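You operate a simulated robot arm through the tools that you are given. There is no shell and no other tool. Be economical: measure what you need, move in short steps, check, and stop when the job is done.

Carry out the task below with a simulated two-armed robot. There is one attempt and no reset: what you move stays moved.

Task
On the test bench top, fold the rag in half, so that its two short edges meet.
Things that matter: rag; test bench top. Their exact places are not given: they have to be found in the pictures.

It is judged by the outcome, as a careful person would: the job done as asked, and still so three seconds after it is handed in. It fails if anything else is knocked over, pushed out of place, dropped, spilled or broken. Flat cloth is picked up by pressing the open fingertips on it (5 to 10 N) and closing them slowly along it; thin cloth reads only 2 to 8 mm in the jaws.

Robot
Two 7-joint arms with two-finger parallel grippers on one trunk, on a base that drives. Base frame: it is fixed to the floor where the robot stands at the start and does not move with it; the origin is under the middle of the robot, x ahead of it, y to its left, z up. Lengths are in m, angles in rad, forces in N, time in s.
The left shoulder is at the start at [0.05, 0.209, 1.196], the right one opposite. With the tool pointing down near the work surface each hand reaches from about 0.1 to 0.9 m from the robot's upright axis, wherever it stands, measured 20 degrees to its own side. Places, roughly: test bench top [1.9, 0.3, 0.9]. Payload 4.4 kg a hand.
The tool frame of a hand sits at the grasp point between the pads (the TCP): z along the fingers, y along the line on which they close. The tips reach 0.023 m beyond it. The gripper opens to 0.094 m. The fingers are 0.038 m wide and 0.01 m thick; the gripper's body (0.054 by 0.096 m) begins 0.039 m behind the TCP.
Orientation is that of the tool frame in the base frame, as a unit quaternion [w, x, y, z]. With the fingers straight down and closing along the base's y, the tool's x points along the base's -x, its y along +y and its z along -z.

Tools
- The arms move only by the tool play_rows. It takes "left_motion", "right_motion" or both (then of equal length, played together; a hand with none holds still); each is a list of rows, each an object of numbers (a shift or turn left out is 0, a gripper value left out holds the last): "rx", "ry", "rz": the turn, a rotation vector about the tool's x, y, z in rad; "tx", "ty", "tz": the shift along the tool's x, y, z in m; "hand": the opening, from 0 (shut) to 1 (fully open). In form: [{"rx": .., "ry": .., "rz": .., "tx": .., "ty": .., "tz": .., "hand": ..}, ...]. A call has 1 to 8 rows; each row is the pose to reach, as a shift and turn from the pose commanded when the call began, along the tool's axes at that moment. Each row takes 0.2 s and may step no farther than 0.05 m and 0.15 rad from the row before; otherwise, or with a gripper value out of range, the whole call is refused. Where a pose cannot be reached the arm comes as near as it can. A force on the tool above 40 N (or 10 N above the force at the start of the call, whichever is more), or a blocked arm, ends the call early, and 0.2 s more pass. The fingers move at their own pace (about 0.108 m/s each) and stop on an object; they squeeze with about 20 N. The grip force told is the motor's: it shows also when the fingers shut on nothing. Time passes only in rows, and 0.2 s behind the last, so rows that repeat a pose let the fingers close. The reply holds the time, the measured pose of the TCP, the force on the tool along the base axes, the opening and the grip force, in the units named above and with some noise, with the torque about the TCP (base axes, N m) and any sound that the robot's microphone picked up.
- Cameras (640 x 400 px; columns grow to the right, rows downward): "scene" is now at [0.1515, 0.0103, 1.358]; the picture's right is [0.14, -0.99, 0.00], its down [-0.65, -0.09, -0.76] and it looks along [0.75, 0.10, -0.65] (base axes); focal length 247 px, centre (320, 200). "left" rides on the left gripper at [0.086, -0.016, -0.075] in its tool frame; the picture's right is [0.18, 0.98, 0.00], its down [-0.58, 0.11, -0.81] and it looks along [-0.79, 0.15, 0.59] (tool axes); focal length 243 px, centre (320, 200). "right" rides on the right gripper at [0.086, 0.016, -0.075] in its tool frame; the picture's right is [-0.18, 0.98, 0.00], its down [-0.58, -0.11, -0.81] and it looks along [-0.79, -0.15, 0.59] (tool axes); focal length 243 px, centre (320, 200).
- camera(camera): a new picture of that camera. No time passes.
- slide_trunk(by): slides the trunk up (or, below 0, down) by that many m; the arms and the scene camera ride with it, the base frame stays. It gives what a move gives, with no picture.
- drive_base(legs): drives the robot by 1 to 6 legs, each [ahead, left, turn to the left] in m, m and rad, along the robot's own axes; the way and the turn of a leg run together, so that a leg with both is an arc; at most 1.5 m and 3.142 rad a leg. The arms and the cameras ride along, it lands a little off, and it stops where it bumps. It gives what a move gives.
- pan_tilt(pan, tilt): turns the head with the scene camera to pan (to the left, within 1.396 rad either way) and tilt (down, from -0.506 to 1.204), counted from straight ahead of the robot. It gives what a move gives.
- point_at(camera, pixels): there is no depth. For up to 12 entries [column, row, z] of the newest picture of that camera ("zoom" is the newest enlarged one), the place [x, y] in the base frame at which the ray of that pixel passes the height z, good to about 0.002 m. No time passes.
- inspect(camera, box): a new picture of the part [left, top, right, bottom] of that camera's present view, enlarged. No time passes.
- hand_in(): hands the job in; it is judged then, once.

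Work in short steps. Measure before you move; look again where a grasp or a placing could have gone wrong, and mend it. You have 80 turns and 78 pictures in all, those below and enlarged ones among them. Open the grippers and draw the arms clear of the work before you hand the job in, unless the task says otherwise; then end with one line.

The tools are called after "Request:" as name(argument=value, ...) on one line, values as JSON. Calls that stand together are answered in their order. play_rows: Moves the arms, as the interface text tells. Its arguments: {"type":"object","properties":{"left_motion":{"type":"array"},"right_motion":{"type":"array"}},"required":[]} The other tools are called the same way: slide_trunk (by) slides the trunk up or down; drive_base (legs) drives the base; pan_tilt (pan, tilt) turns the head that bears the scene camera; camera (camera) takes a picture; point_at (camera, pixels) gives the place at which the rays of pixels pass given heights; inspect (camera, box) takes an enlarged picture of a part of a camera's view; hand_in () hands the job in.

At the start:

```text
time_s: 0.0
left_ee_pos: [0.5956, 0.4126, 1.063]
left_ee_rot: [0.0, 0.0, 1.0, 0.0]
left_wrist_force: [-0.3, 1.0, -0.6]
left_torque: [0.01, 0.01, -0.01]
left_finger_gap: 0.0938
left_finger_force: 0.0
right_ee_pos: [0.6037, -0.1703, 1.0584]
right_ee_rot: [0.0, 0.0, 1.0, 0.001]
right_wrist_force: [-0.3, -0.4, -0.1]
right_torque: [0.05, 0.01, -0.02]
right_finger_gap: 0.0938
right_finger_force: 0.1
trunk travel left (down, up): [-0.275, 0.288]
robot x, y, heading: [-0.0004, -0.0002, 0.004]
head pan, tilt: [0.136, 0.712]
```

scene: 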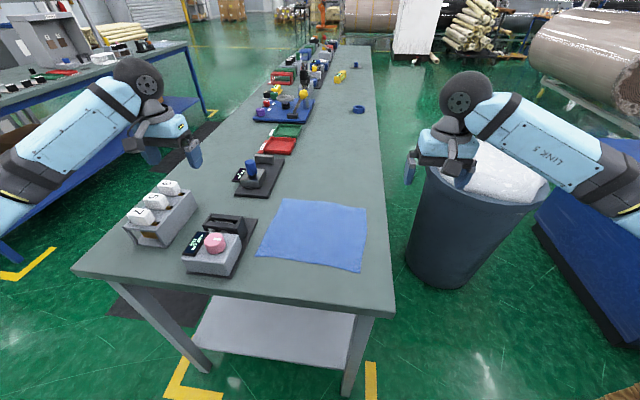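
right: 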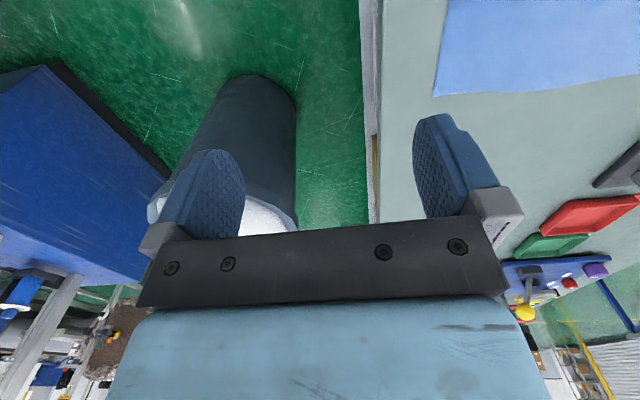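
left: 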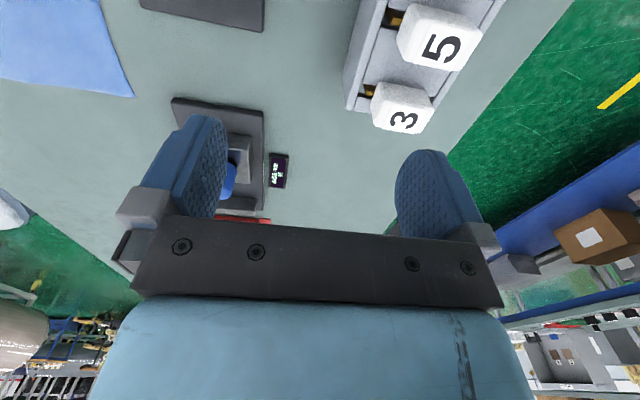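

The rag shows at pixel corners about (283,198), (367,208), (361,271), (257,257) in the scene view. I enlarge it and measure the corners at the bench height.

Request:
inspect(camera="scene", box=[220, 170, 412, 290])

Request:
point_at(camera="scene", pixels=[[283, 198, 0.9], [367, 208, 0.9], [361, 271, 0.9], [257, 257, 0.9], [73, 270, 0.9], [395, 316, 0.9], [372, 50, 0.9], [215, 240, 0.98], [395, 316, 0.8]])

```text
3.33 times, centred on (316, 230) of scene
```

zoom: 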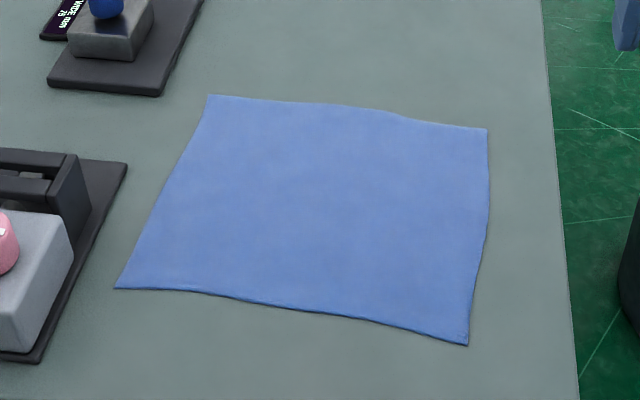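

```text
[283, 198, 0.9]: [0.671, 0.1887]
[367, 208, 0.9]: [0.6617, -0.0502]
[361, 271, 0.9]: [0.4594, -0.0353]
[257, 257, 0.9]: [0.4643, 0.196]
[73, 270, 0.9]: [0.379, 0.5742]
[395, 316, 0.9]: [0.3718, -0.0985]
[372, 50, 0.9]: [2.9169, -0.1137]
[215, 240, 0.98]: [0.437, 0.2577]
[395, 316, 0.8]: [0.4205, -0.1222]
```

Now the zoom gives finer corners; I cross-check the bench height with the wrist views (right (433,96) = far right corner, left (134,96) = far left corner).

Request:
point_at(camera="zoom", pixels=[[209, 95, 0.9], [487, 129, 0.9], [468, 345, 0.9], [115, 289, 0.9], [209, 95, 0.87], [487, 129, 0.87]])

Request:
point_at(camera="right", pixels=[[433, 96, 0.9], [433, 96, 0.87], [433, 96, 0.93]])

Request:
point_at(camera="left", pixels=[[134, 96, 0.9], [134, 96, 0.87], [134, 96, 0.93]])

```text
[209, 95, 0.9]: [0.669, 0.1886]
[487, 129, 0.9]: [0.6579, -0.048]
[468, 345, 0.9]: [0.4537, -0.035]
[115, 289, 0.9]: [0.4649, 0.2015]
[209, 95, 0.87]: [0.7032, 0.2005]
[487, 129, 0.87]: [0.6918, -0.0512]
```

```text
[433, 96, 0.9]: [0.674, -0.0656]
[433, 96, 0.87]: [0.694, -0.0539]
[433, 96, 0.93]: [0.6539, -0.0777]
```

```text
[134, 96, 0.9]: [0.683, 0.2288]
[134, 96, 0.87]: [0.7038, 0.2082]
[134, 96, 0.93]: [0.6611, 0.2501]
```

Bench top is at z≈0.87, rag corners ≈ FL(0.703,0.200), FR(0.692,-0.051), NR(0.474,-0.038), NL(0.485,0.214): the short edges are the left and right ones (~0.218 vs 0.252). I'd like to stand a bit to the right and turned left so both hands reach the right edge side by side; I check the obstacles on that side.

Request:
point_at(camera="scene", pixels=[[410, 262, 0.0], [455, 288, 0.0], [500, 230, 0.0], [535, 235, 0.0], [640, 335, 0.0], [535, 190, 0.6], [640, 300, 0.6], [425, 160, 0.6], [548, 190, 0.6], [470, 205, 0.6]])

Request:
pan_tilt(pan=-0.7, tilt=0.75)

Request:
camera(camera="scene")

```text
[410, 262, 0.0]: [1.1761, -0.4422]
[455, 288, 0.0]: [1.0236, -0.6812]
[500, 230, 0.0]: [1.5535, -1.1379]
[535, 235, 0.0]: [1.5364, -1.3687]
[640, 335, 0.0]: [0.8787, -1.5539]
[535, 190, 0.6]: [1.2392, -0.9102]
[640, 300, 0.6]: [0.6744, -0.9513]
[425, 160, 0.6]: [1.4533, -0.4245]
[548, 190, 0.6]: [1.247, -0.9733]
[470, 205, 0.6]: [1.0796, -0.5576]
```

```text
time_s: 1.2
left_ee_pos: [0.5962, 0.4114, 1.0627]
left_ee_rot: [0.0, 0.0, 1.0, 0.0]
left_wrist_force: [-0.3, -1.1, -1.0]
left_torque: [0.01, -0.02, -0.03]
left_finger_gap: 0.0939
left_finger_force: 0.0
right_ee_pos: [0.6034, -0.1709, 1.0581]
right_ee_rot: [0.001, -0.001, 1.0, 0.0]
right_wrist_force: [-0.7, -0.2, -0.4]
right_torque: [0.01, 0.04, -0.04]
right_finger_gap: 0.0941
right_finger_force: 0.1
trunk travel left (down, up): [-0.275, 0.288]
robot x, y, heading: [-0.0004, 0.001, -0.002]
head pan, tilt: [-0.7, 0.75]
```

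```text
73 pictures are left
```

scene: 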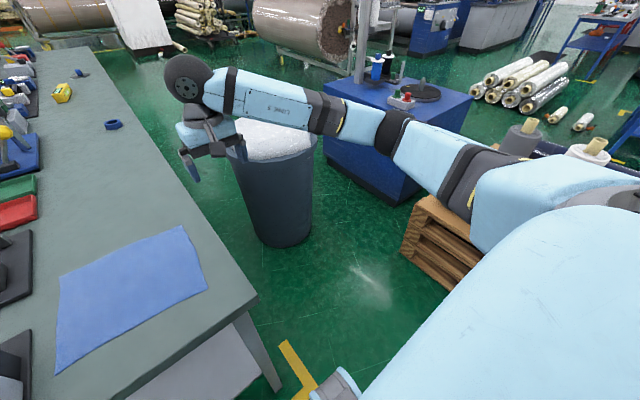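

The right side is clear for a modest shift. I raise the trunk for clearance, shift right 0.22 m, and turn left 0.5 rad.

Request:
slide_trunk(by=0.1)

Request:
drive_base(legs=[[0, -0.25, 0], [0, 0, 0.5]])

Request:
pan_tilt(pan=0.1, tilt=0.85)

Request:
camera(camera="scene")

```text
time_s: 2.5
left_ee_pos: [0.5961, 0.4115, 1.1614]
left_ee_rot: [0.0, 0.0, 1.0, 0.0]
left_wrist_force: [-0.4, 0.3, -0.5]
left_torque: [-0.05, 0.01, -0.01]
left_finger_gap: 0.0943
left_finger_force: 0.1
right_ee_pos: [0.6038, -0.169, 1.1584]
right_ee_rot: [0.0, 0.001, 1.0, 0.0]
right_wrist_force: [0.7, 0.6, 0.7]
right_torque: [0.0, 0.01, 0.0]
right_finger_gap: 0.094
right_finger_force: 0.0
trunk travel left (down, up): [-0.375, 0.188]
robot x, y, heading: [0.0019, -0.0002, -0.0]
head pan, tilt: [-0.7, 0.75]
```

```text
time_s: 6.8
left_ee_pos: [0.3183, 0.3971, 1.1634]
left_ee_rot: [0.0, -0.252, 0.968, 0.0]
left_wrist_force: [-0.2, 0.1, 0.3]
left_torque: [-0.02, -0.01, 0.02]
left_finger_gap: 0.0942
left_finger_force: 0.0
right_ee_pos: [0.6103, -0.1054, 1.1583]
right_ee_rot: [0.0, -0.252, 0.968, 0.001]
right_wrist_force: [-0.2, 0.3, 0.2]
right_torque: [-0.02, -0.02, -0.04]
right_finger_gap: 0.094
right_finger_force: 0.2
trunk travel left (down, up): [-0.375, 0.188]
robot x, y, heading: [0.002, -0.2566, 0.514]
head pan, tilt: [-0.7, 0.75]
```

```text
time_s: 7.9
left_ee_pos: [0.3174, 0.3974, 1.1626]
left_ee_rot: [0.0, -0.253, 0.967, -0.001]
left_wrist_force: [-0.1, -0.9, 0.1]
left_torque: [-0.01, -0.02, 0.02]
left_finger_gap: 0.0936
left_finger_force: 0.0
right_ee_pos: [0.6104, -0.1063, 1.1569]
right_ee_rot: [0.0, -0.253, 0.967, 0.0]
right_wrist_force: [-0.4, -0.5, -0.7]
right_torque: [0.04, 0.0, 0.03]
right_finger_gap: 0.0939
right_finger_force: 0.1
trunk travel left (down, up): [-0.375, 0.188]
robot x, y, heading: [-0.0025, -0.2526, 0.511]
head pan, tilt: [0.099, 0.85]
```

```text
72 pictures are left
```

scene: 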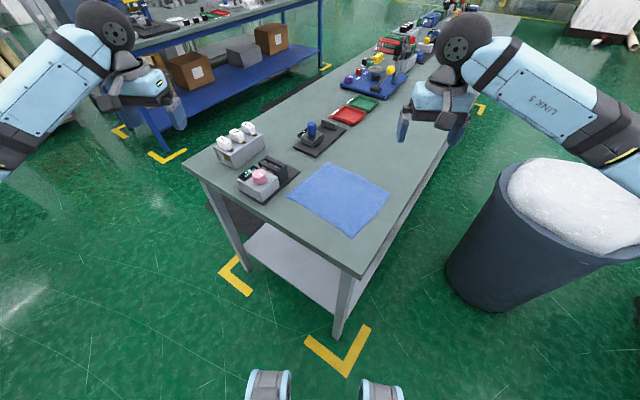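

Good viewpoint. I measure the rag corners from here.

Request:
inspect(camera="scene", box=[264, 140, 424, 240])

```text
4.00 times, centred on (344, 190) of scene
```

zoom: 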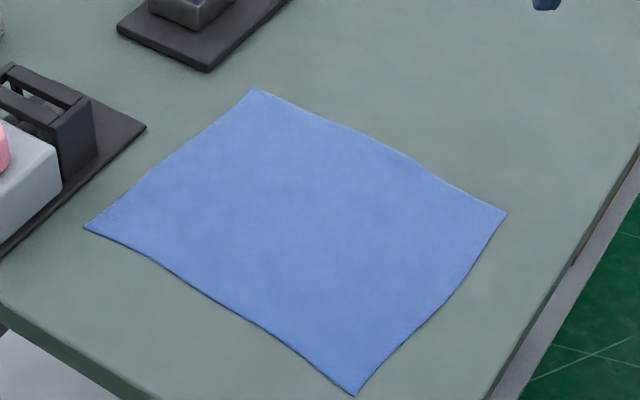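

Request:
point_at(camera="zoom", pixels=[[253, 89, 0.87], [507, 214, 0.87], [353, 395, 0.87], [84, 227, 0.87], [440, 307, 0.87], [166, 155, 0.87], [146, 127, 0.87], [253, 89, 0.9], [353, 395, 0.9]])

```text
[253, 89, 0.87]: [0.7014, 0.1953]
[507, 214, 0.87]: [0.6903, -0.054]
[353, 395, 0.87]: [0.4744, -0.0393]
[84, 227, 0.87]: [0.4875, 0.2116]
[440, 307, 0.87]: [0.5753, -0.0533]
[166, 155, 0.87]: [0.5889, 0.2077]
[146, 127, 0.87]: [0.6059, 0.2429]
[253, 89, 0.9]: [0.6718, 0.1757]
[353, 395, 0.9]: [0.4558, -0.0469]
```

The corners agree at z=0.87. I turn both hands to close along base y and bring them over the right edge (right hand far corner, left hand near corner), staying high.

Request:
play_rows(left_motion=[{"ty": -0.045, "tx": 0.0046, "rz": 0.064}, {"ty": -0.09, "tx": 0.0091, "rz": 0.128}, {"ty": -0.135, "tx": 0.0137, "rz": 0.192}, {"ty": -0.18, "tx": 0.0182, "rz": 0.256}, {"ty": -0.225, "tx": 0.0228, "rz": 0.32}, {"ty": -0.27, "tx": 0.0273, "rz": 0.384}, {"ty": -0.315, "tx": 0.0319, "rz": 0.448}, {"ty": -0.36, "tx": 0.0365, "rz": 0.511, "hand": 0.27}], right_motion=[{"tx": -0.011, "ty": 0.0048, "rz": 0.064}, {"tx": -0.022, "ty": 0.0095, "rz": 0.128}, {"tx": -0.033, "ty": 0.0143, "rz": 0.192}, {"tx": -0.044, "ty": 0.019, "rz": 0.256}, {"tx": -0.055, "ty": 0.0238, "rz": 0.32}, {"tx": -0.066, "ty": 0.0285, "rz": 0.384}, {"tx": -0.077, "ty": 0.0333, "rz": 0.448}, {"tx": -0.0877, "ty": 0.038, "rz": 0.511, "hand": 0.27}])

Request:
camera(camera="scene")

```text
time_s: 9.7
left_ee_pos: [0.4674, 0.0698, 1.1633]
left_ee_rot: [0.0, 0.0, 1.0, 0.001]
left_wrist_force: [-0.1, -0.7, -1.0]
left_torque: [-0.02, 0.03, 0.04]
left_finger_gap: 0.0254
left_finger_force: 0.2
right_ee_pos: [0.6683, -0.0316, 1.1562]
right_ee_rot: [0.0, 0.0, 1.0, 0.0]
right_wrist_force: [0.7, 0.5, 0.5]
right_torque: [0.01, 0.02, 0.0]
right_finger_gap: 0.0251
right_finger_force: 0.3
trunk travel left (down, up): [-0.375, 0.188]
robot x, y, heading: [0.0009, -0.253, 0.517]
head pan, tilt: [0.099, 0.85]
```

```text
70 pictures are left
```

scene: 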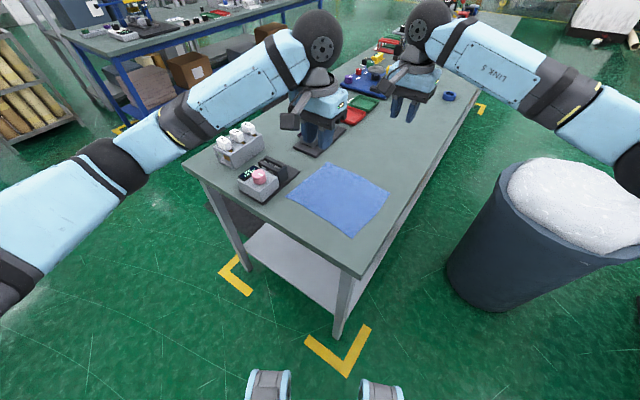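

Left still has (0.030,-0.088) to go. I move it over and lower both hands to about z=0.935 above the edge.

Request:
play_rows(left_motion=[{"tx": -0.015, "ty": -0.044}, {"tx": -0.0296, "ty": -0.0883}, {"tx": -0.0296, "ty": -0.0883, "tz": 0.045}, {"tx": -0.0296, "ty": -0.0883, "tz": 0.09}, {"tx": -0.0296, "ty": -0.0883, "tz": 0.135}, {"tx": -0.0296, "ty": -0.0883, "tz": 0.18}, {"tx": -0.0296, "ty": -0.0883, "tz": 0.225}, {"tx": -0.0296, "ty": -0.0883, "tz": 0.228}], right_motion=[{}, {}, {"tz": 0.045}, {"tz": 0.09}, {"tz": 0.135}, {"tz": 0.18}, {"tz": 0.221}, {"tz": 0.221}])

Request:
camera(camera="scene")

Request:
camera(camera="left")

Request:
camera(camera="right")

```text
time_s: 11.5
left_ee_pos: [0.4907, -0.0188, 0.9343]
left_ee_rot: [0.001, 0.0, 1.0, 0.001]
left_wrist_force: [0.4, -0.1, 0.9]
left_torque: [0.03, 0.01, 0.01]
left_finger_gap: 0.0254
left_finger_force: 0.0
right_ee_pos: [0.6673, -0.0272, 0.9376]
right_ee_rot: [0.001, -0.001, 1.0, 0.001]
right_wrist_force: [-0.3, -1.1, 0.5]
right_torque: [0.01, -0.03, -0.01]
right_finger_gap: 0.0255
right_finger_force: 0.0
trunk travel left (down, up): [-0.375, 0.188]
robot x, y, heading: [-0.001, -0.2533, 0.51]
head pan, tilt: [0.099, 0.85]
```

```text
69 pictures are left
```

scene: 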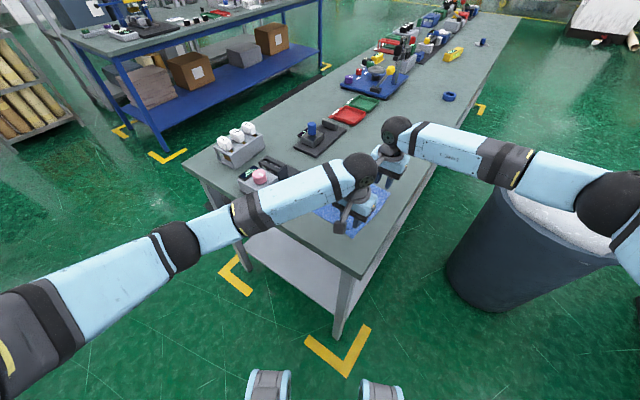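

```text
68 pictures are left
```

left: 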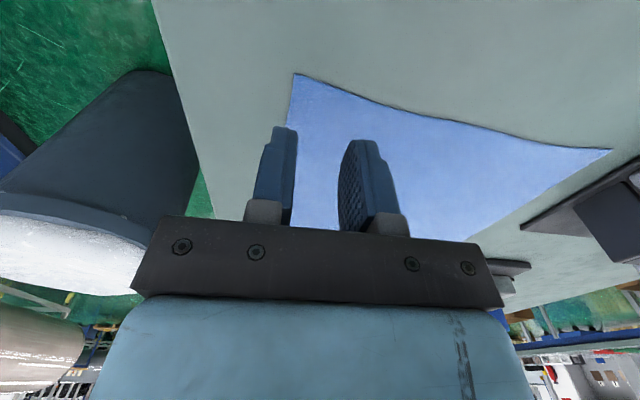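

```text
67 pictures are left
```

right: 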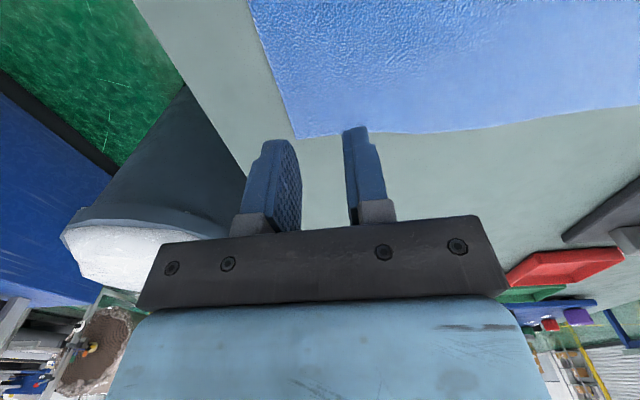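

Forearms clear everything. I check the corner positions from the wrist views: right picture (296,138), left picture (294,74).

Request:
point_at(camera="right", pixels=[[296, 138, 0.87], [262, 40, 0.87]])

Request:
point_at(camera="left", pixels=[[294, 74, 0.87], [290, 125, 0.87]])

```text
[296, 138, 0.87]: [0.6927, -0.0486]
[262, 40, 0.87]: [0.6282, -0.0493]
```

```text
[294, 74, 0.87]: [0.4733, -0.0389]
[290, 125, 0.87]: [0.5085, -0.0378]
```

Edges are at y≈-0.049 (far) and -0.038 (near); hands are aligned. I lower both to just above contact.

Request:
play_rows(left_motion=[{"tz": 0.02, "ty": 0.002}, {"tz": 0.036, "ty": 0.002}, {"tz": 0.041, "ty": 0.002}], right_motion=[{"tz": 0.02}, {"tz": 0.04}, {"tz": 0.044}])

```text
time_s: 12.3
left_ee_pos: [0.4927, -0.0205, 0.893]
left_ee_rot: [0.0, -0.001, 1.0, 0.0]
left_wrist_force: [0.5, 0.1, 0.0]
left_torque: [-0.02, 0.05, -0.01]
left_finger_gap: 0.0255
left_finger_force: 0.0
right_ee_pos: [0.6675, -0.0281, 0.8924]
right_ee_rot: [0.0, -0.001, 1.0, 0.0]
right_wrist_force: [-0.2, -0.2, 0.4]
right_torque: [-0.02, 0.03, -0.02]
right_finger_gap: 0.0254
right_finger_force: 0.0
trunk travel left (down, up): [-0.375, 0.188]
robot x, y, heading: [-0.0007, -0.2519, 0.514]
head pan, tilt: [0.099, 0.85]
```

No contact force yet; I go down 2 mm at a time.

Request:
play_rows(left_motion=[{"tz": 0.002}, {"tz": 0.002}], right_motion=[{"tz": 0.002}, {"tz": 0.002}])

```text
time_s: 12.9
left_ee_pos: [0.4919, -0.0205, 0.8914]
left_ee_rot: [0.001, -0.001, 1.0, 0.001]
left_wrist_force: [0.5, -0.1, 0.1]
left_torque: [0.02, 0.04, -0.06]
left_finger_gap: 0.0255
left_finger_force: 0.0
right_ee_pos: [0.6672, -0.0288, 0.8897]
right_ee_rot: [0.0, -0.001, 1.0, 0.0]
right_wrist_force: [-0.3, 0.6, 0.4]
right_torque: [-0.01, -0.01, -0.01]
right_finger_gap: 0.0253
right_finger_force: 0.0
trunk travel left (down, up): [-0.375, 0.188]
robot x, y, heading: [0.0003, -0.2542, 0.512]
head pan, tilt: [0.099, 0.85]
```

Still free; a further 2 mm in small steps.

Request:
play_rows(left_motion=[{"tz": 0.002}, {"tz": 0.003}, {"tz": 0.003}], right_motion=[{"tz": 0.001}, {"tz": 0.002}, {"tz": 0.002}])

```text
time_s: 13.7
left_ee_pos: [0.4921, -0.0217, 0.8863]
left_ee_rot: [0.0, -0.001, 1.0, 0.001]
left_wrist_force: [-0.1, 0.1, 0.3]
left_torque: [0.02, 0.03, 0.0]
left_finger_gap: 0.0254
left_finger_force: 0.0
right_ee_pos: [0.6678, -0.031, 0.8872]
right_ee_rot: [0.0, 0.0, 1.0, 0.0]
right_wrist_force: [0.3, -0.6, 0.0]
right_torque: [-0.01, 0.01, 0.02]
right_finger_gap: 0.0253
right_finger_force: 0.1
trunk travel left (down, up): [-0.375, 0.188]
robot x, y, heading: [-0.0012, -0.2522, 0.517]
head pan, tilt: [0.099, 0.85]
```

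Still no contact, so the top is somewhat lower than 0.865. I look at the fingers before going on.

Request:
inspect(camera="left", box=[200, 60, 440, 210])

Request:
play_rows(left_motion=[{"tz": 0.002}, {"tz": 0.003}, {"tz": 0.003}], right_motion=[{"tz": 0.002}, {"tz": 0.003}, {"tz": 0.003}])

```text
2.67 times, centred on (320, 135) of left
```

zoom: 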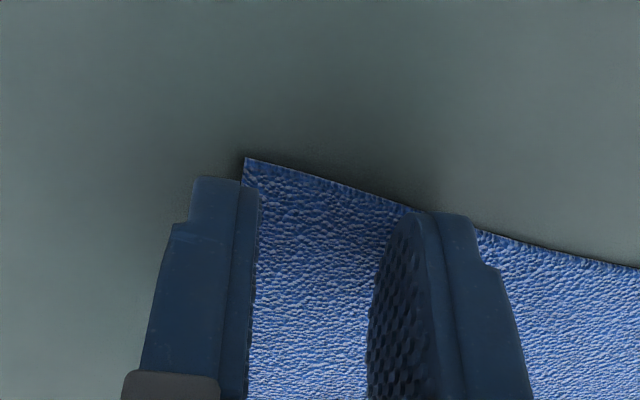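

```text
time_s: 14.5
left_ee_pos: [0.4933, -0.0208, 0.8856]
left_ee_rot: [0.0, 0.0, 1.0, -0.001]
left_wrist_force: [-0.5, 0.8, 0.0]
left_torque: [-0.03, 0.0, -0.01]
left_finger_gap: 0.0254
left_finger_force: 0.0
right_ee_pos: [0.6683, -0.0287, 0.8868]
right_ee_rot: [0.0, 0.0, 1.0, 0.0]
right_wrist_force: [0.1, 0.1, 0.2]
right_torque: [0.0, 0.02, 0.0]
right_finger_gap: 0.0255
right_finger_force: 0.1
trunk travel left (down, up): [-0.375, 0.188]
robot x, y, heading: [-0.0008, -0.2546, 0.511]
head pan, tilt: [0.099, 0.85]
```

The left outer finger sits right at the edge, so I shift the left hand 7 mm inward and continue down.

Request:
play_rows(left_motion=[{"ty": 0.007}, {"ty": 0.007, "tz": 0.002}, {"ty": 0.007, "tz": 0.003}, {"ty": 0.007, "tz": 0.003}], right_motion=[{}, {"tz": 0.002}, {"tz": 0.003}, {"tz": 0.003}])

Request:
inspect(camera="right", box=[200, 60, 440, 210])

Request:
inspect(camera="left", box=[200, 60, 440, 210])

```text
time_s: 15.5
left_ee_pos: [0.4922, -0.015, 0.8843]
left_ee_rot: [0.001, -0.001, 1.0, 0.0]
left_wrist_force: [1.2, 2.5, 13.0]
left_torque: [0.01, -0.05, 0.0]
left_finger_gap: 0.0253
left_finger_force: 0.1
right_ee_pos: [0.6672, -0.0292, 0.8843]
right_ee_rot: [0.001, -0.001, 1.0, 0.0]
right_wrist_force: [0.3, -0.7, 0.9]
right_torque: [-0.01, -0.01, 0.01]
right_finger_gap: 0.0254
right_finger_force: 0.1
trunk travel left (down, up): [-0.375, 0.188]
robot x, y, heading: [0.0001, -0.2533, 0.514]
head pan, tilt: [0.099, 0.85]
```

```text
2.67 times, centred on (320, 135) of right
```

zoom: 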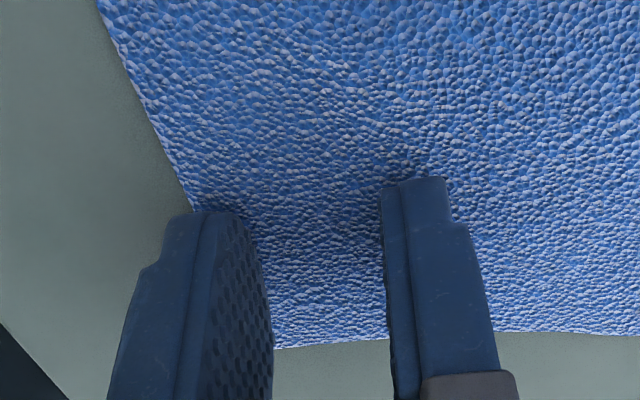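

```text
2.67 times, centred on (320, 135) of left
```

zoom: 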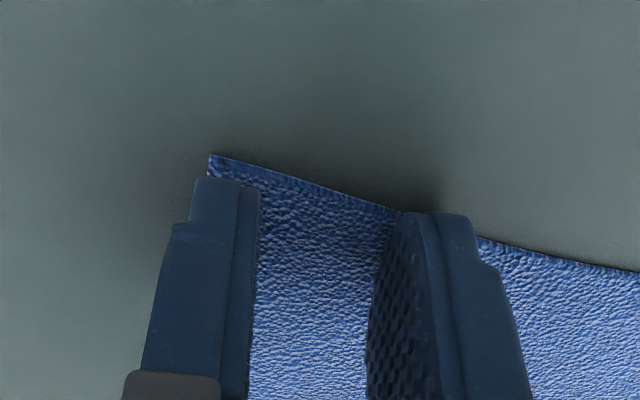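

Left touches at 13 N, slightly much; I ease it 1 mm. The right outer finger is half off the edge, so I shift it 4 mm inward and press down 2 mm more.

Request:
play_rows(left_motion=[{"tz": -0.0005}, {"tz": -0.0005}, {"tz": -0.0005}, {"tz": -0.0005}], right_motion=[{"ty": 0.004, "tz": -0.001}, {"ty": 0.004, "tz": 0.001}, {"ty": 0.004, "tz": 0.0015}, {"ty": 0.004, "tz": 0.0015}])

```text
time_s: 16.5
left_ee_pos: [0.4923, -0.0153, 0.8852]
left_ee_rot: [0.001, -0.001, 1.0, 0.0]
left_wrist_force: [2.1, 0.1, 3.4]
left_torque: [-0.04, -0.03, 0.01]
left_finger_gap: 0.0253
left_finger_force: 0.1
right_ee_pos: [0.6683, -0.0256, 0.8836]
right_ee_rot: [0.001, -0.001, 1.0, 0.0]
right_wrist_force: [-1.2, -0.8, 17.5]
right_torque: [-0.24, 0.03, -0.04]
right_finger_gap: 0.0257
right_finger_force: 0.5
trunk travel left (down, up): [-0.375, 0.188]
robot x, y, heading: [0.0004, -0.256, 0.511]
head pan, tilt: [0.099, 0.85]
```

Contact is stiff (~20 N/mm). I trim left +0.2 mm and right −0.5 mm, then close both slowly.

Request:
play_rows(left_motion=[{"tz": 0.0002}, {"tz": 0.0002, "hand": 0.23}, {"tz": 0.0002, "hand": 0.19}, {"tz": 0.0002, "hand": 0.15}, {"tz": 0.0002, "hand": 0.11}, {"tz": 0.0002, "hand": 0.07}, {"tz": 0.0002, "hand": 0.03}, {"tz": 0.0002, "hand": 0.0}], right_motion=[{"tz": -0.0005}, {"tz": -0.0005, "hand": 0.23}, {"tz": -0.0005, "hand": 0.19}, {"tz": -0.0005, "hand": 0.15}, {"tz": -0.0005, "hand": 0.11}, {"tz": -0.0005, "hand": 0.07}, {"tz": -0.0005, "hand": 0.03}, {"tz": -0.0005, "hand": 0.0}])

Request:
inspect(camera="right", box=[200, 60, 440, 210])

Request:
inspect(camera="left", box=[200, 60, 440, 210])

```text
time_s: 18.3
left_ee_pos: [0.4908, -0.0144, 0.8853]
left_ee_rot: [0.001, -0.001, 1.0, -0.001]
left_wrist_force: [2.4, -0.2, 6.1]
left_torque: [-0.03, -0.06, -0.01]
left_finger_gap: 0.0002
left_finger_force: 20.0
right_ee_pos: [0.6671, -0.0269, 0.8847]
right_ee_rot: [0.002, -0.001, 1.0, 0.002]
right_wrist_force: [-1.7, 0.4, 20.0]
right_torque: [-0.05, 0.05, -0.04]
right_finger_gap: 0.0025
right_finger_force: 20.0
trunk travel left (down, up): [-0.375, 0.188]
robot x, y, heading: [-0.002, -0.2539, 0.513]
head pan, tilt: [0.099, 0.85]
```

```text
2.67 times, centred on (320, 135) of right
```

zoom: 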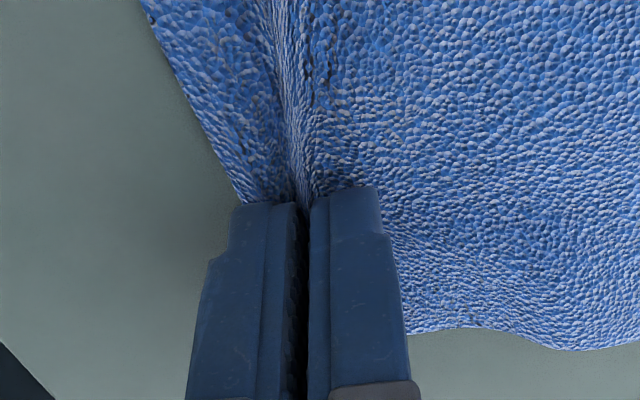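

```text
2.67 times, centred on (320, 135) of left
```

zoom: 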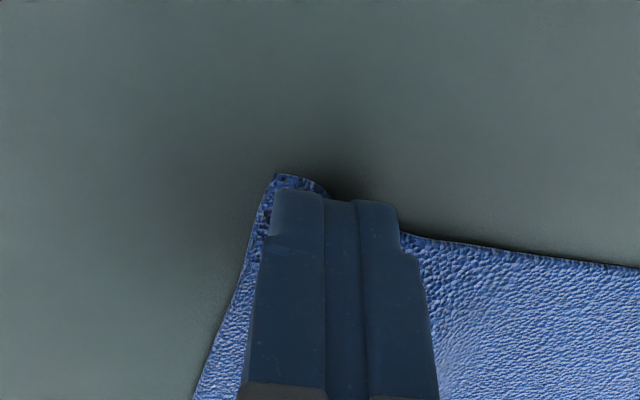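

Right has gripped (2.5 mm), left slipped (0.2 mm). I lift the left slightly, reopen, and press again harder, easing the right a little.

Request:
play_rows(left_motion=[{"tz": -0.006}, {"tz": -0.006, "hand": 0.3}, {"tz": -0.006, "hand": 0.3}, {"tz": -0.001}, {"tz": 0.0}, {"tz": 0.0002}, {"tz": 0.0002}], right_motion=[{"tz": -0.0005}, {"tz": -0.0005}, {"tz": -0.0005}, {"tz": -0.0005}, {"tz": -0.0005}, {"tz": -0.0005}, {"tz": -0.0005}])

Request:
inspect(camera="left", box=[200, 60, 440, 210])

```text
time_s: 19.9
left_ee_pos: [0.4912, -0.0147, 0.8856]
left_ee_rot: [0.001, -0.001, 1.0, 0.0]
left_wrist_force: [0.2, 0.3, -0.4]
left_torque: [0.02, -0.02, 0.0]
left_finger_gap: 0.0282
left_finger_force: 0.1
right_ee_pos: [0.6671, -0.0269, 0.8843]
right_ee_rot: [0.001, 0.0, 1.0, 0.0]
right_wrist_force: [-1.3, -3.9, 18.4]
right_torque: [-0.15, 0.04, 0.0]
right_finger_gap: 0.0022
right_finger_force: 19.7
trunk travel left (down, up): [-0.375, 0.188]
robot x, y, heading: [0.0034, -0.2546, 0.512]
head pan, tilt: [0.099, 0.85]
```

```text
2.67 times, centred on (320, 135) of left
```

zoom: 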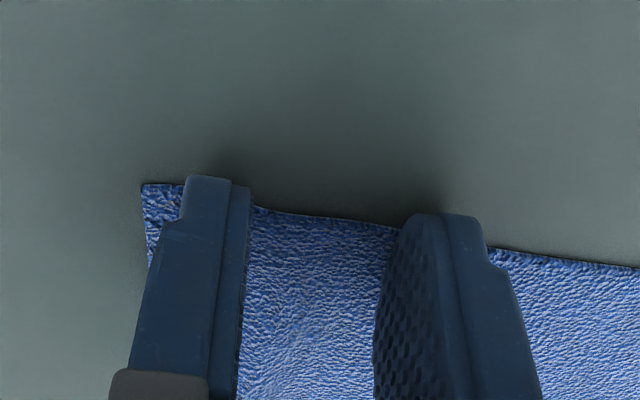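

Corner has swung outward and inward in x; I shift the left hand 7 mm outward (−y) and 6 mm ahead, then press.

Request:
play_rows(left_motion=[{"tz": -0.004}, {"tz": -0.004, "ty": -0.007, "tx": -0.006}, {"tz": -0.001, "ty": -0.007, "tx": -0.006}, {"tz": 0.0005, "ty": -0.007, "tx": -0.006}, {"tz": 0.001, "ty": -0.007, "tx": -0.006}, {"tz": 0.001, "ty": -0.007, "tx": -0.006}])

Request:
inspect(camera="left", box=[200, 60, 440, 210])

```text
time_s: 21.3
left_ee_pos: [0.4974, -0.0224, 0.8852]
left_ee_rot: [0.002, -0.001, 1.0, 0.0]
left_wrist_force: [-2.0, 0.6, 17.3]
left_torque: [-0.04, 0.03, 0.02]
left_finger_gap: 0.0281
left_finger_force: 0.1
right_ee_pos: [0.6667, -0.0271, 0.885]
right_ee_rot: [0.001, -0.001, 1.0, -0.001]
right_wrist_force: [1.9, -0.2, 10.5]
right_torque: [-0.02, -0.02, -0.02]
right_finger_gap: 0.0023
right_finger_force: 20.1
trunk travel left (down, up): [-0.375, 0.188]
robot x, y, heading: [-0.0025, -0.2513, 0.512]
head pan, tilt: [0.099, 0.85]
```

```text
2.67 times, centred on (320, 135) of left
```

zoom: 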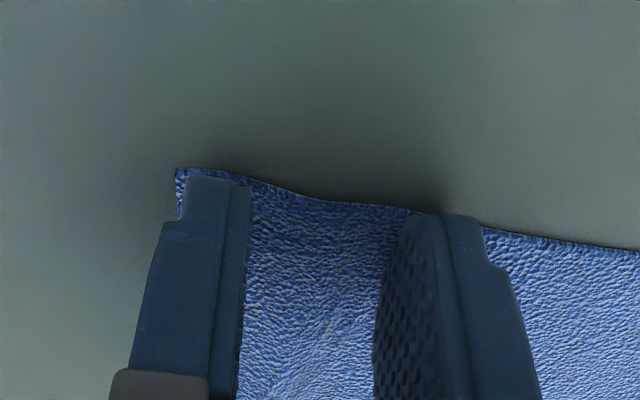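

Well placed and pressing at 17 N; I ease 0.3 mm and close slowly.

Request:
play_rows(left_motion=[{"tz": -0.0003, "hand": 0.26}, {"tz": -0.0003, "hand": 0.22}, {"tz": -0.0003, "hand": 0.18}, {"tz": -0.0003, "hand": 0.14}, {"tz": -0.0003, "hand": 0.1}, {"tz": -0.0003, "hand": 0.06}, {"tz": -0.0003, "hand": 0.02}, {"tz": -0.0003, "hand": 0.0}])

Request:
inspect(camera="left", box=[200, 60, 440, 210])

```text
time_s: 23.1
left_ee_pos: [0.4976, -0.0219, 0.8843]
left_ee_rot: [0.001, -0.002, 1.0, 0.0]
left_wrist_force: [0.9, -0.8, 25.5]
left_torque: [-0.07, -0.03, 0.01]
left_finger_gap: 0.0023
left_finger_force: 20.3
right_ee_pos: [0.6663, -0.0259, 0.8844]
right_ee_rot: [0.001, 0.0, 1.0, 0.002]
right_wrist_force: [0.5, 0.5, 5.6]
right_torque: [0.01, -0.01, 0.02]
right_finger_gap: 0.002
right_finger_force: 19.8
trunk travel left (down, up): [-0.375, 0.188]
robot x, y, heading: [0.0017, -0.2521, 0.511]
head pan, tilt: [0.099, 0.85]
```

```text
2.67 times, centred on (320, 135) of left
```

zoom: 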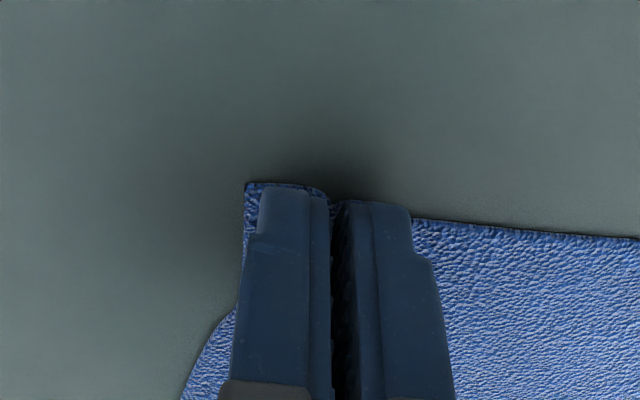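

Both jaws now hold cloth (2.3 and 2.0 mm). I lift both 7 cm while shifting left and look.

Request:
play_rows(left_motion=[{"tz": -0.01}, {"tz": -0.025, "ty": 0.005}, {"tz": -0.04, "ty": 0.015}, {"tz": -0.055, "ty": 0.025}, {"tz": -0.07, "ty": 0.035}], right_motion=[{"tz": -0.01}, {"tz": -0.025, "ty": 0.005}, {"tz": -0.04, "ty": 0.015}, {"tz": -0.055, "ty": 0.025}, {"tz": -0.07, "ty": 0.035}])

Request:
inspect(camera="scene", box=[248, 120, 440, 240])

Request:
camera(camera="right")

Request:
camera(camera="left")

```text
time_s: 24.3
left_ee_pos: [0.4987, 0.0141, 0.9521]
left_ee_rot: [0.0, -0.002, 1.0, 0.0]
left_wrist_force: [0.5, -0.2, 0.1]
left_torque: [0.01, 0.02, 0.02]
left_finger_gap: 0.0021
left_finger_force: 20.0
right_ee_pos: [0.6678, 0.0109, 0.9537]
right_ee_rot: [0.0, -0.001, 1.0, 0.0]
right_wrist_force: [0.2, 0.1, 0.3]
right_torque: [0.02, 0.0, -0.01]
right_finger_gap: 0.0023
right_finger_force: 20.3
trunk travel left (down, up): [-0.375, 0.188]
robot x, y, heading: [0.0006, -0.2542, 0.514]
head pan, tilt: [0.099, 0.85]
```

```text
3.33 times, centred on (344, 180) of scene
```

zoom: 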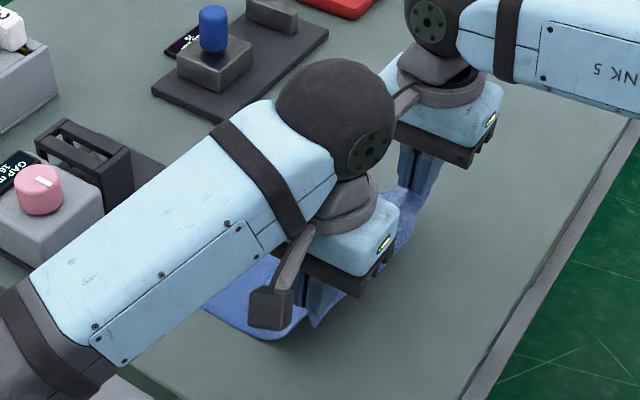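

```text
57 pictures are left
```

right: 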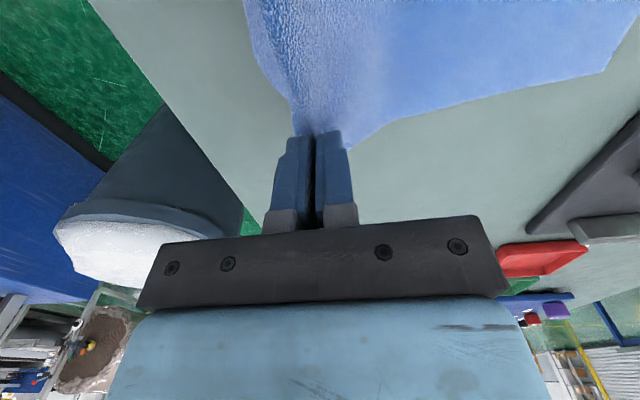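

```text
56 pictures are left
```

left: 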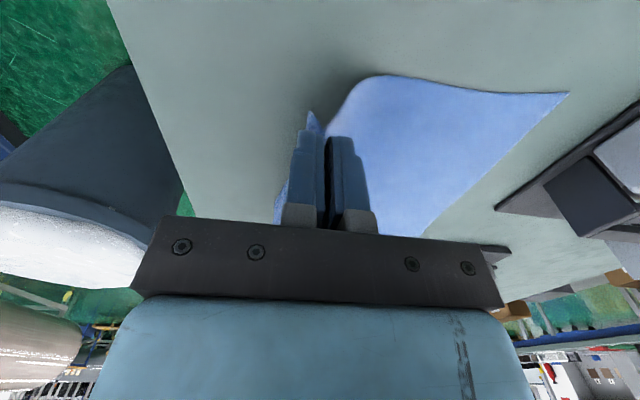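

The edge lifts nicely, held at both corners. I carry it over in an arc toward the left edge, ending a little above the bench.

Request:
play_rows(left_motion=[{"ty": 0.03, "tz": -0.015, "tx": -0.002}, {"ty": 0.065, "tz": -0.028, "tx": -0.005}, {"ty": 0.1, "tz": -0.025, "tx": -0.008}, {"ty": 0.13, "tz": -0.008, "tx": -0.01}, {"ty": 0.155, "tz": 0.015, "tx": -0.012}, {"ty": 0.17, "tz": 0.038, "tx": -0.012}, {"ty": 0.17, "tz": 0.038, "tx": -0.012}], right_motion=[{"ty": 0.03, "tz": -0.015, "tx": -0.002}, {"ty": 0.065, "tz": -0.028, "tx": -0.005}, {"ty": 0.1, "tz": -0.025, "tx": -0.008}, {"ty": 0.125, "tz": -0.008, "tx": -0.01}, {"ty": 0.15, "tz": 0.015, "tx": -0.013}, {"ty": 0.162, "tz": 0.038, "tx": -0.013}, {"ty": 0.162, "tz": 0.038, "tx": -0.013}])

Request:
inspect(camera="scene", box=[248, 120, 440, 240])

Request:
camera(camera="right")

Request:
camera(camera="left")

```text
time_s: 25.5
left_ee_pos: [0.5086, 0.1626, 0.9477]
left_ee_rot: [0.0, 0.001, 1.0, 0.0]
left_wrist_force: [-11.6, -4.1, 2.1]
left_torque: [0.32, -0.97, -0.18]
left_finger_gap: 0.0021
left_finger_force: 19.6
right_ee_pos: [0.6733, 0.1551, 0.9511]
right_ee_rot: [0.003, -0.013, 1.0, 0.002]
right_wrist_force: [10.6, 4.4, -2.1]
right_torque: [-0.34, 0.64, -0.59]
right_finger_gap: 0.0021
right_finger_force: 20.2
right hand out of reach, approached as far as the arm can: row 5
trunk travel left (down, up): [-0.375, 0.188]
robot x, y, heading: [0.0021, -0.2535, 0.51]
head pan, tilt: [0.099, 0.85]
stopped in row 5 (left hand): the force on the tool passed its limit at 70 N (the readings are from after the stop); the commanded pose is now the measured one
```

```text
3.33 times, centred on (344, 180) of scene
```

zoom: 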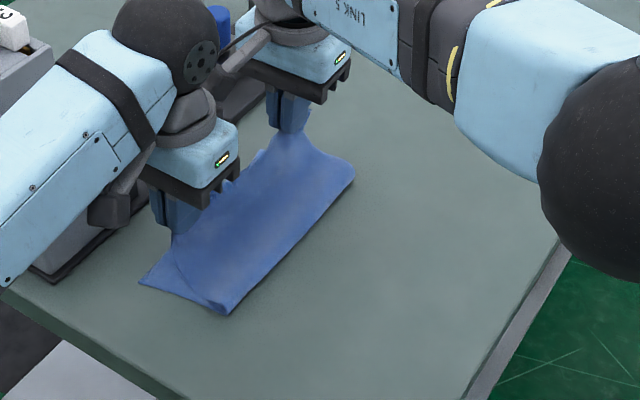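

```text
54 pictures are left
```

right: 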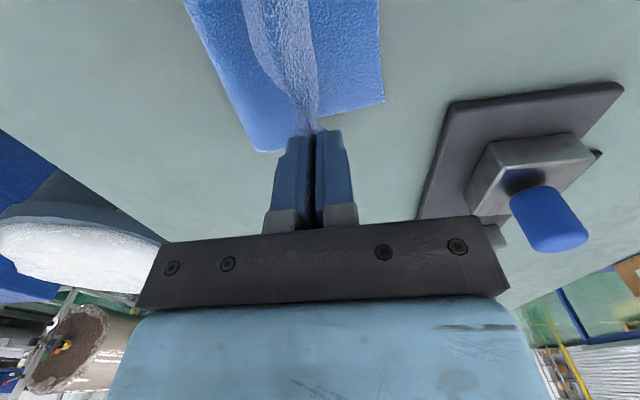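

```text
53 pictures are left
```

left: 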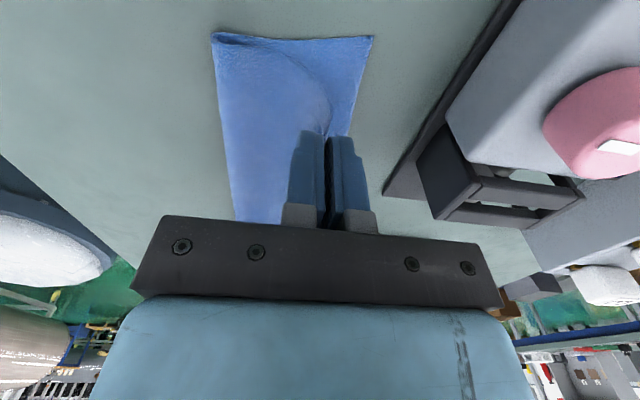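

The far hand hit its reach limit, and equal and opposite x-forces show the wrists touch. I back the left hand off 6 mm to relieve it.

Request:
play_rows(left_motion=[{"tx": 0.003}, {"tx": 0.006}, {"tx": 0.006}])

```text
time_s: 26.3
left_ee_pos: [0.5037, 0.1622, 0.9475]
left_ee_rot: [-0.001, 0.001, 1.0, 0.0]
left_wrist_force: [0.2, -0.5, 0.2]
left_torque: [0.03, -0.01, -0.02]
left_finger_gap: 0.0024
left_finger_force: 20.0
right_ee_pos: [0.6734, 0.1543, 0.9506]
right_ee_rot: [0.001, -0.013, 1.0, 0.003]
right_wrist_force: [0.9, -0.1, -0.1]
right_torque: [0.01, 0.03, 0.02]
right_finger_gap: 0.0021
right_finger_force: 19.8
trunk travel left (down, up): [-0.375, 0.188]
robot x, y, heading: [0.0001, -0.2517, 0.511]
head pan, tilt: [0.099, 0.85]
```

Relieved. I nudge the base by about (0.007, 0.022) m so both hands shift together, then lower the trunk 3 cm.

Request:
drive_base(legs=[[0.0168, 0.0158, 0]])

Request:
slide_trunk(by=-0.03)

Request:
inspect(camera="scene", box=[248, 120, 440, 240])

Request:
camera(camera="left")

Request:
camera(camera="right")

```text
time_s: 27.1
left_ee_pos: [0.5118, 0.1824, 0.9475]
left_ee_rot: [-0.001, 0.001, 1.0, 0.0]
left_wrist_force: [0.4, 0.3, 0.3]
left_torque: [0.03, 0.01, 0.01]
left_finger_gap: 0.0022
left_finger_force: 19.9
right_ee_pos: [0.6814, 0.1767, 0.9515]
right_ee_rot: [0.001, -0.013, 1.0, 0.003]
right_wrist_force: [0.0, 0.4, -0.1]
right_torque: [-0.01, 0.01, 0.01]
right_finger_gap: 0.0022
right_finger_force: 19.5
trunk travel left (down, up): [-0.375, 0.188]
robot x, y, heading: [0.0048, -0.2345, 0.51]
head pan, tilt: [0.099, 0.85]
```

```text
time_s: 27.9
left_ee_pos: [0.5109, 0.1818, 0.9183]
left_ee_rot: [0.0, 0.001, 1.0, -0.001]
left_wrist_force: [0.1, 0.6, 0.5]
left_torque: [-0.01, -0.05, 0.04]
left_finger_gap: 0.0023
left_finger_force: 20.6
right_ee_pos: [0.6804, 0.1748, 0.9214]
right_ee_rot: [0.002, -0.013, 1.0, 0.003]
right_wrist_force: [-0.5, -0.3, 0.7]
right_torque: [0.06, -0.02, 0.04]
right_finger_gap: 0.0027
right_finger_force: 20.3
trunk travel left (down, up): [-0.345, 0.218]
robot x, y, heading: [0.0106, -0.2367, 0.508]
head pan, tilt: [0.099, 0.85]
```

```text
3.33 times, centred on (344, 180) of scene
```

zoom: 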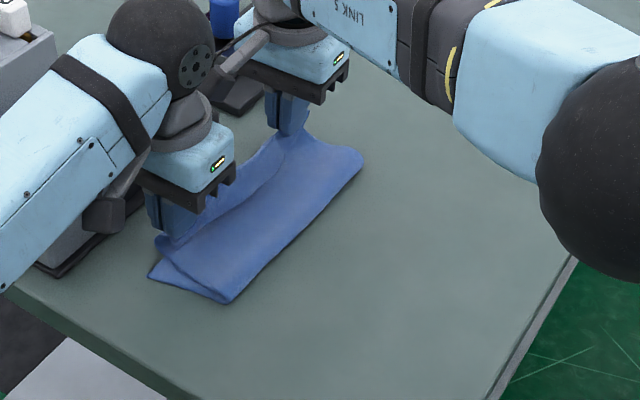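

```text
51 pictures are left
```

left: 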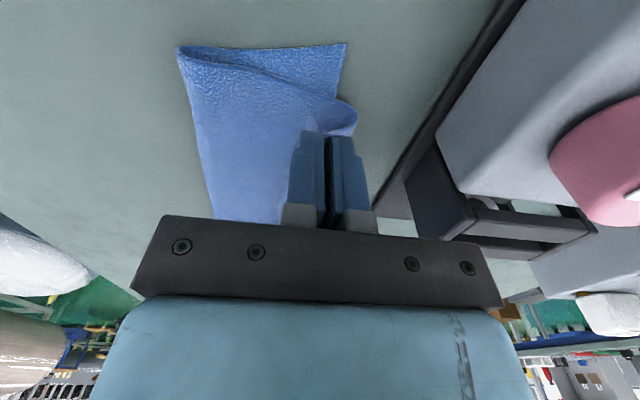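

```text
50 pictures are left
```

right: 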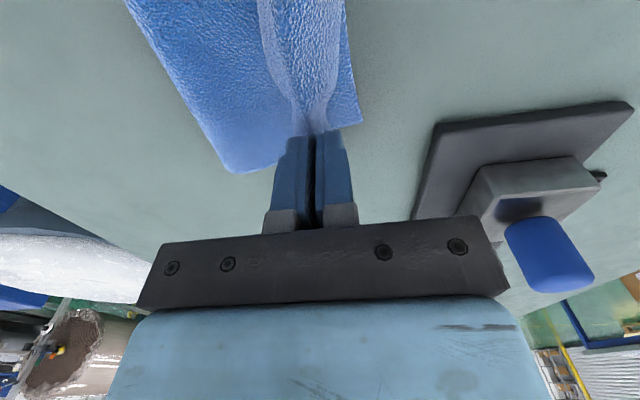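

I measure where the bottom layer's left edge is now: left pic (346,43), right pic (362,123).

Request:
point_at(camera="left", pixels=[[346, 43, 0.862], [357, 115, 0.875], [178, 50, 0.862]])

Request:
point_at(camera="right", pixels=[[362, 123, 0.862], [346, 10, 0.862], [228, 170, 0.862]])

Request:
inspect(camera="left", box=[160, 20, 400, 170])

Request:
inspect(camera="right", box=[200, 20, 440, 170])

```text
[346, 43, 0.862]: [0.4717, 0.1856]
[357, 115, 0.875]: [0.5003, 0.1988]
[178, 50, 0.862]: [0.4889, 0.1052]
```

```text
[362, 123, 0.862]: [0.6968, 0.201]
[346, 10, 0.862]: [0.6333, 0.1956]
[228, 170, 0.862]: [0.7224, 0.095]
```

```text
2.67 times, centred on (280, 95) of left
```

zoom: 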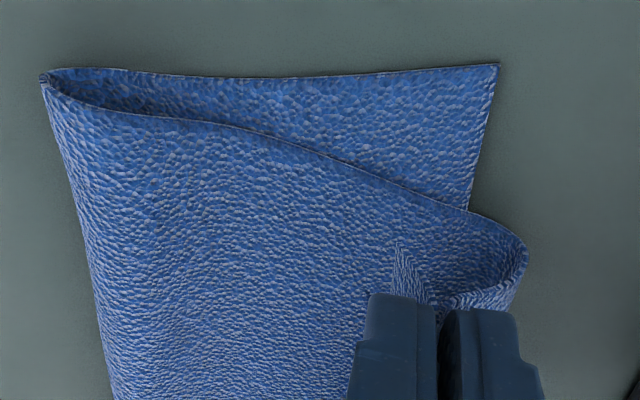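

```text
2.67 times, centred on (320, 95) of right
```

zoom: 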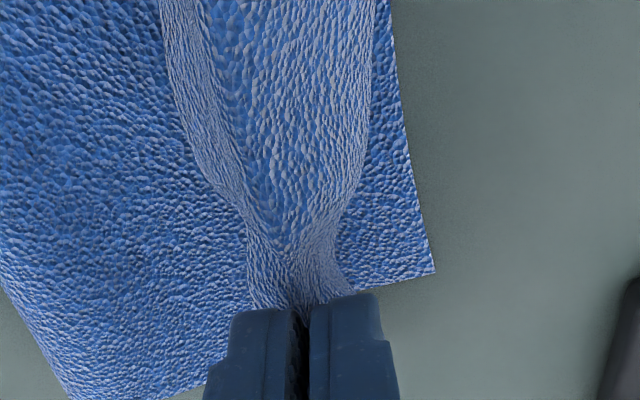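

The flap outside each pinch lies folded to the right on top, as expected; the lower layer's left edge now runs (0.472,0.186)→(0.697,0.201). I align the hands (left −18 mm x, −15 mm y; right −8 mm x, +4 mm y) and lower close to the bench.

Request:
play_rows(left_motion=[{"tx": 0.01, "ty": -0.008}, {"tx": 0.018, "ty": -0.015}, {"tx": 0.018, "ty": -0.015, "tz": 0.012}, {"tx": 0.018, "ty": -0.015, "tz": 0.024}, {"tx": 0.018, "ty": -0.015, "tz": 0.024}], right_motion=[{"tx": 0.004, "ty": 0.002}, {"tx": 0.008, "ty": 0.004}, {"tx": 0.008, "ty": 0.004, "tz": 0.014}, {"tx": 0.008, "ty": 0.004, "tz": 0.027}, {"tx": 0.008, "ty": 0.004, "tz": 0.027}])

Request:
inspect(camera="left", box=[160, 20, 400, 170])

Request:
inspect(camera="right", box=[200, 20, 440, 170])

```text
time_s: 29.1
left_ee_pos: [0.4919, 0.1696, 0.8953]
left_ee_rot: [0.0, 0.0, 1.0, 0.0]
left_wrist_force: [1.0, 0.4, 0.1]
left_torque: [-0.05, -0.05, 0.03]
left_finger_gap: 0.0023
left_finger_force: 20.4
right_ee_pos: [0.6666, 0.1757, 0.8964]
right_ee_rot: [0.003, -0.013, 1.0, 0.002]
right_wrist_force: [-1.4, 0.4, -0.3]
right_torque: [-0.01, 0.0, 0.01]
right_finger_gap: 0.0022
right_finger_force: 20.0
right hand out of reach, approached as far as the arm can: row 4, 5
trunk travel left (down, up): [-0.345, 0.218]
robot x, y, heading: [0.0049, -0.2338, 0.513]
head pan, tilt: [0.099, 0.85]
```

```text
2.67 times, centred on (280, 95) of left
```

zoom: 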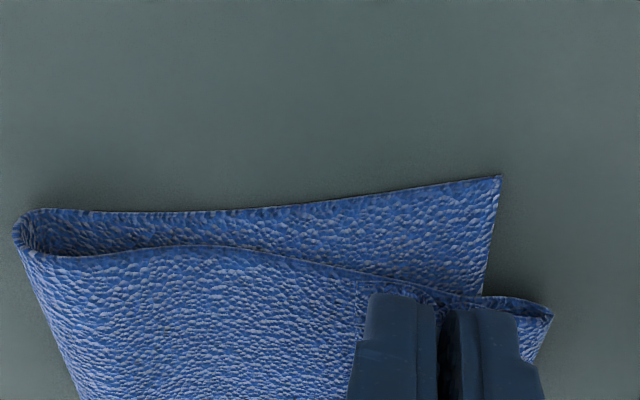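

```text
2.67 times, centred on (320, 95) of right
```

zoom: 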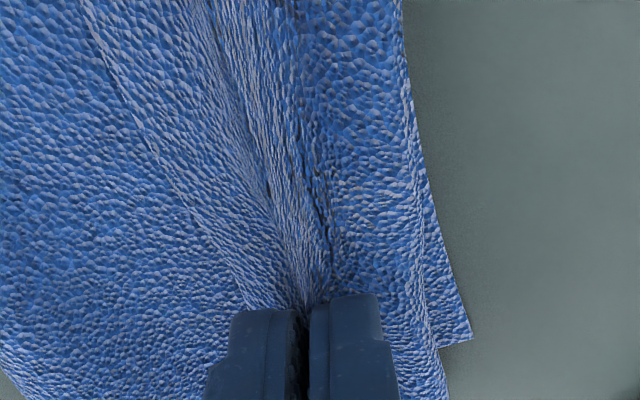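

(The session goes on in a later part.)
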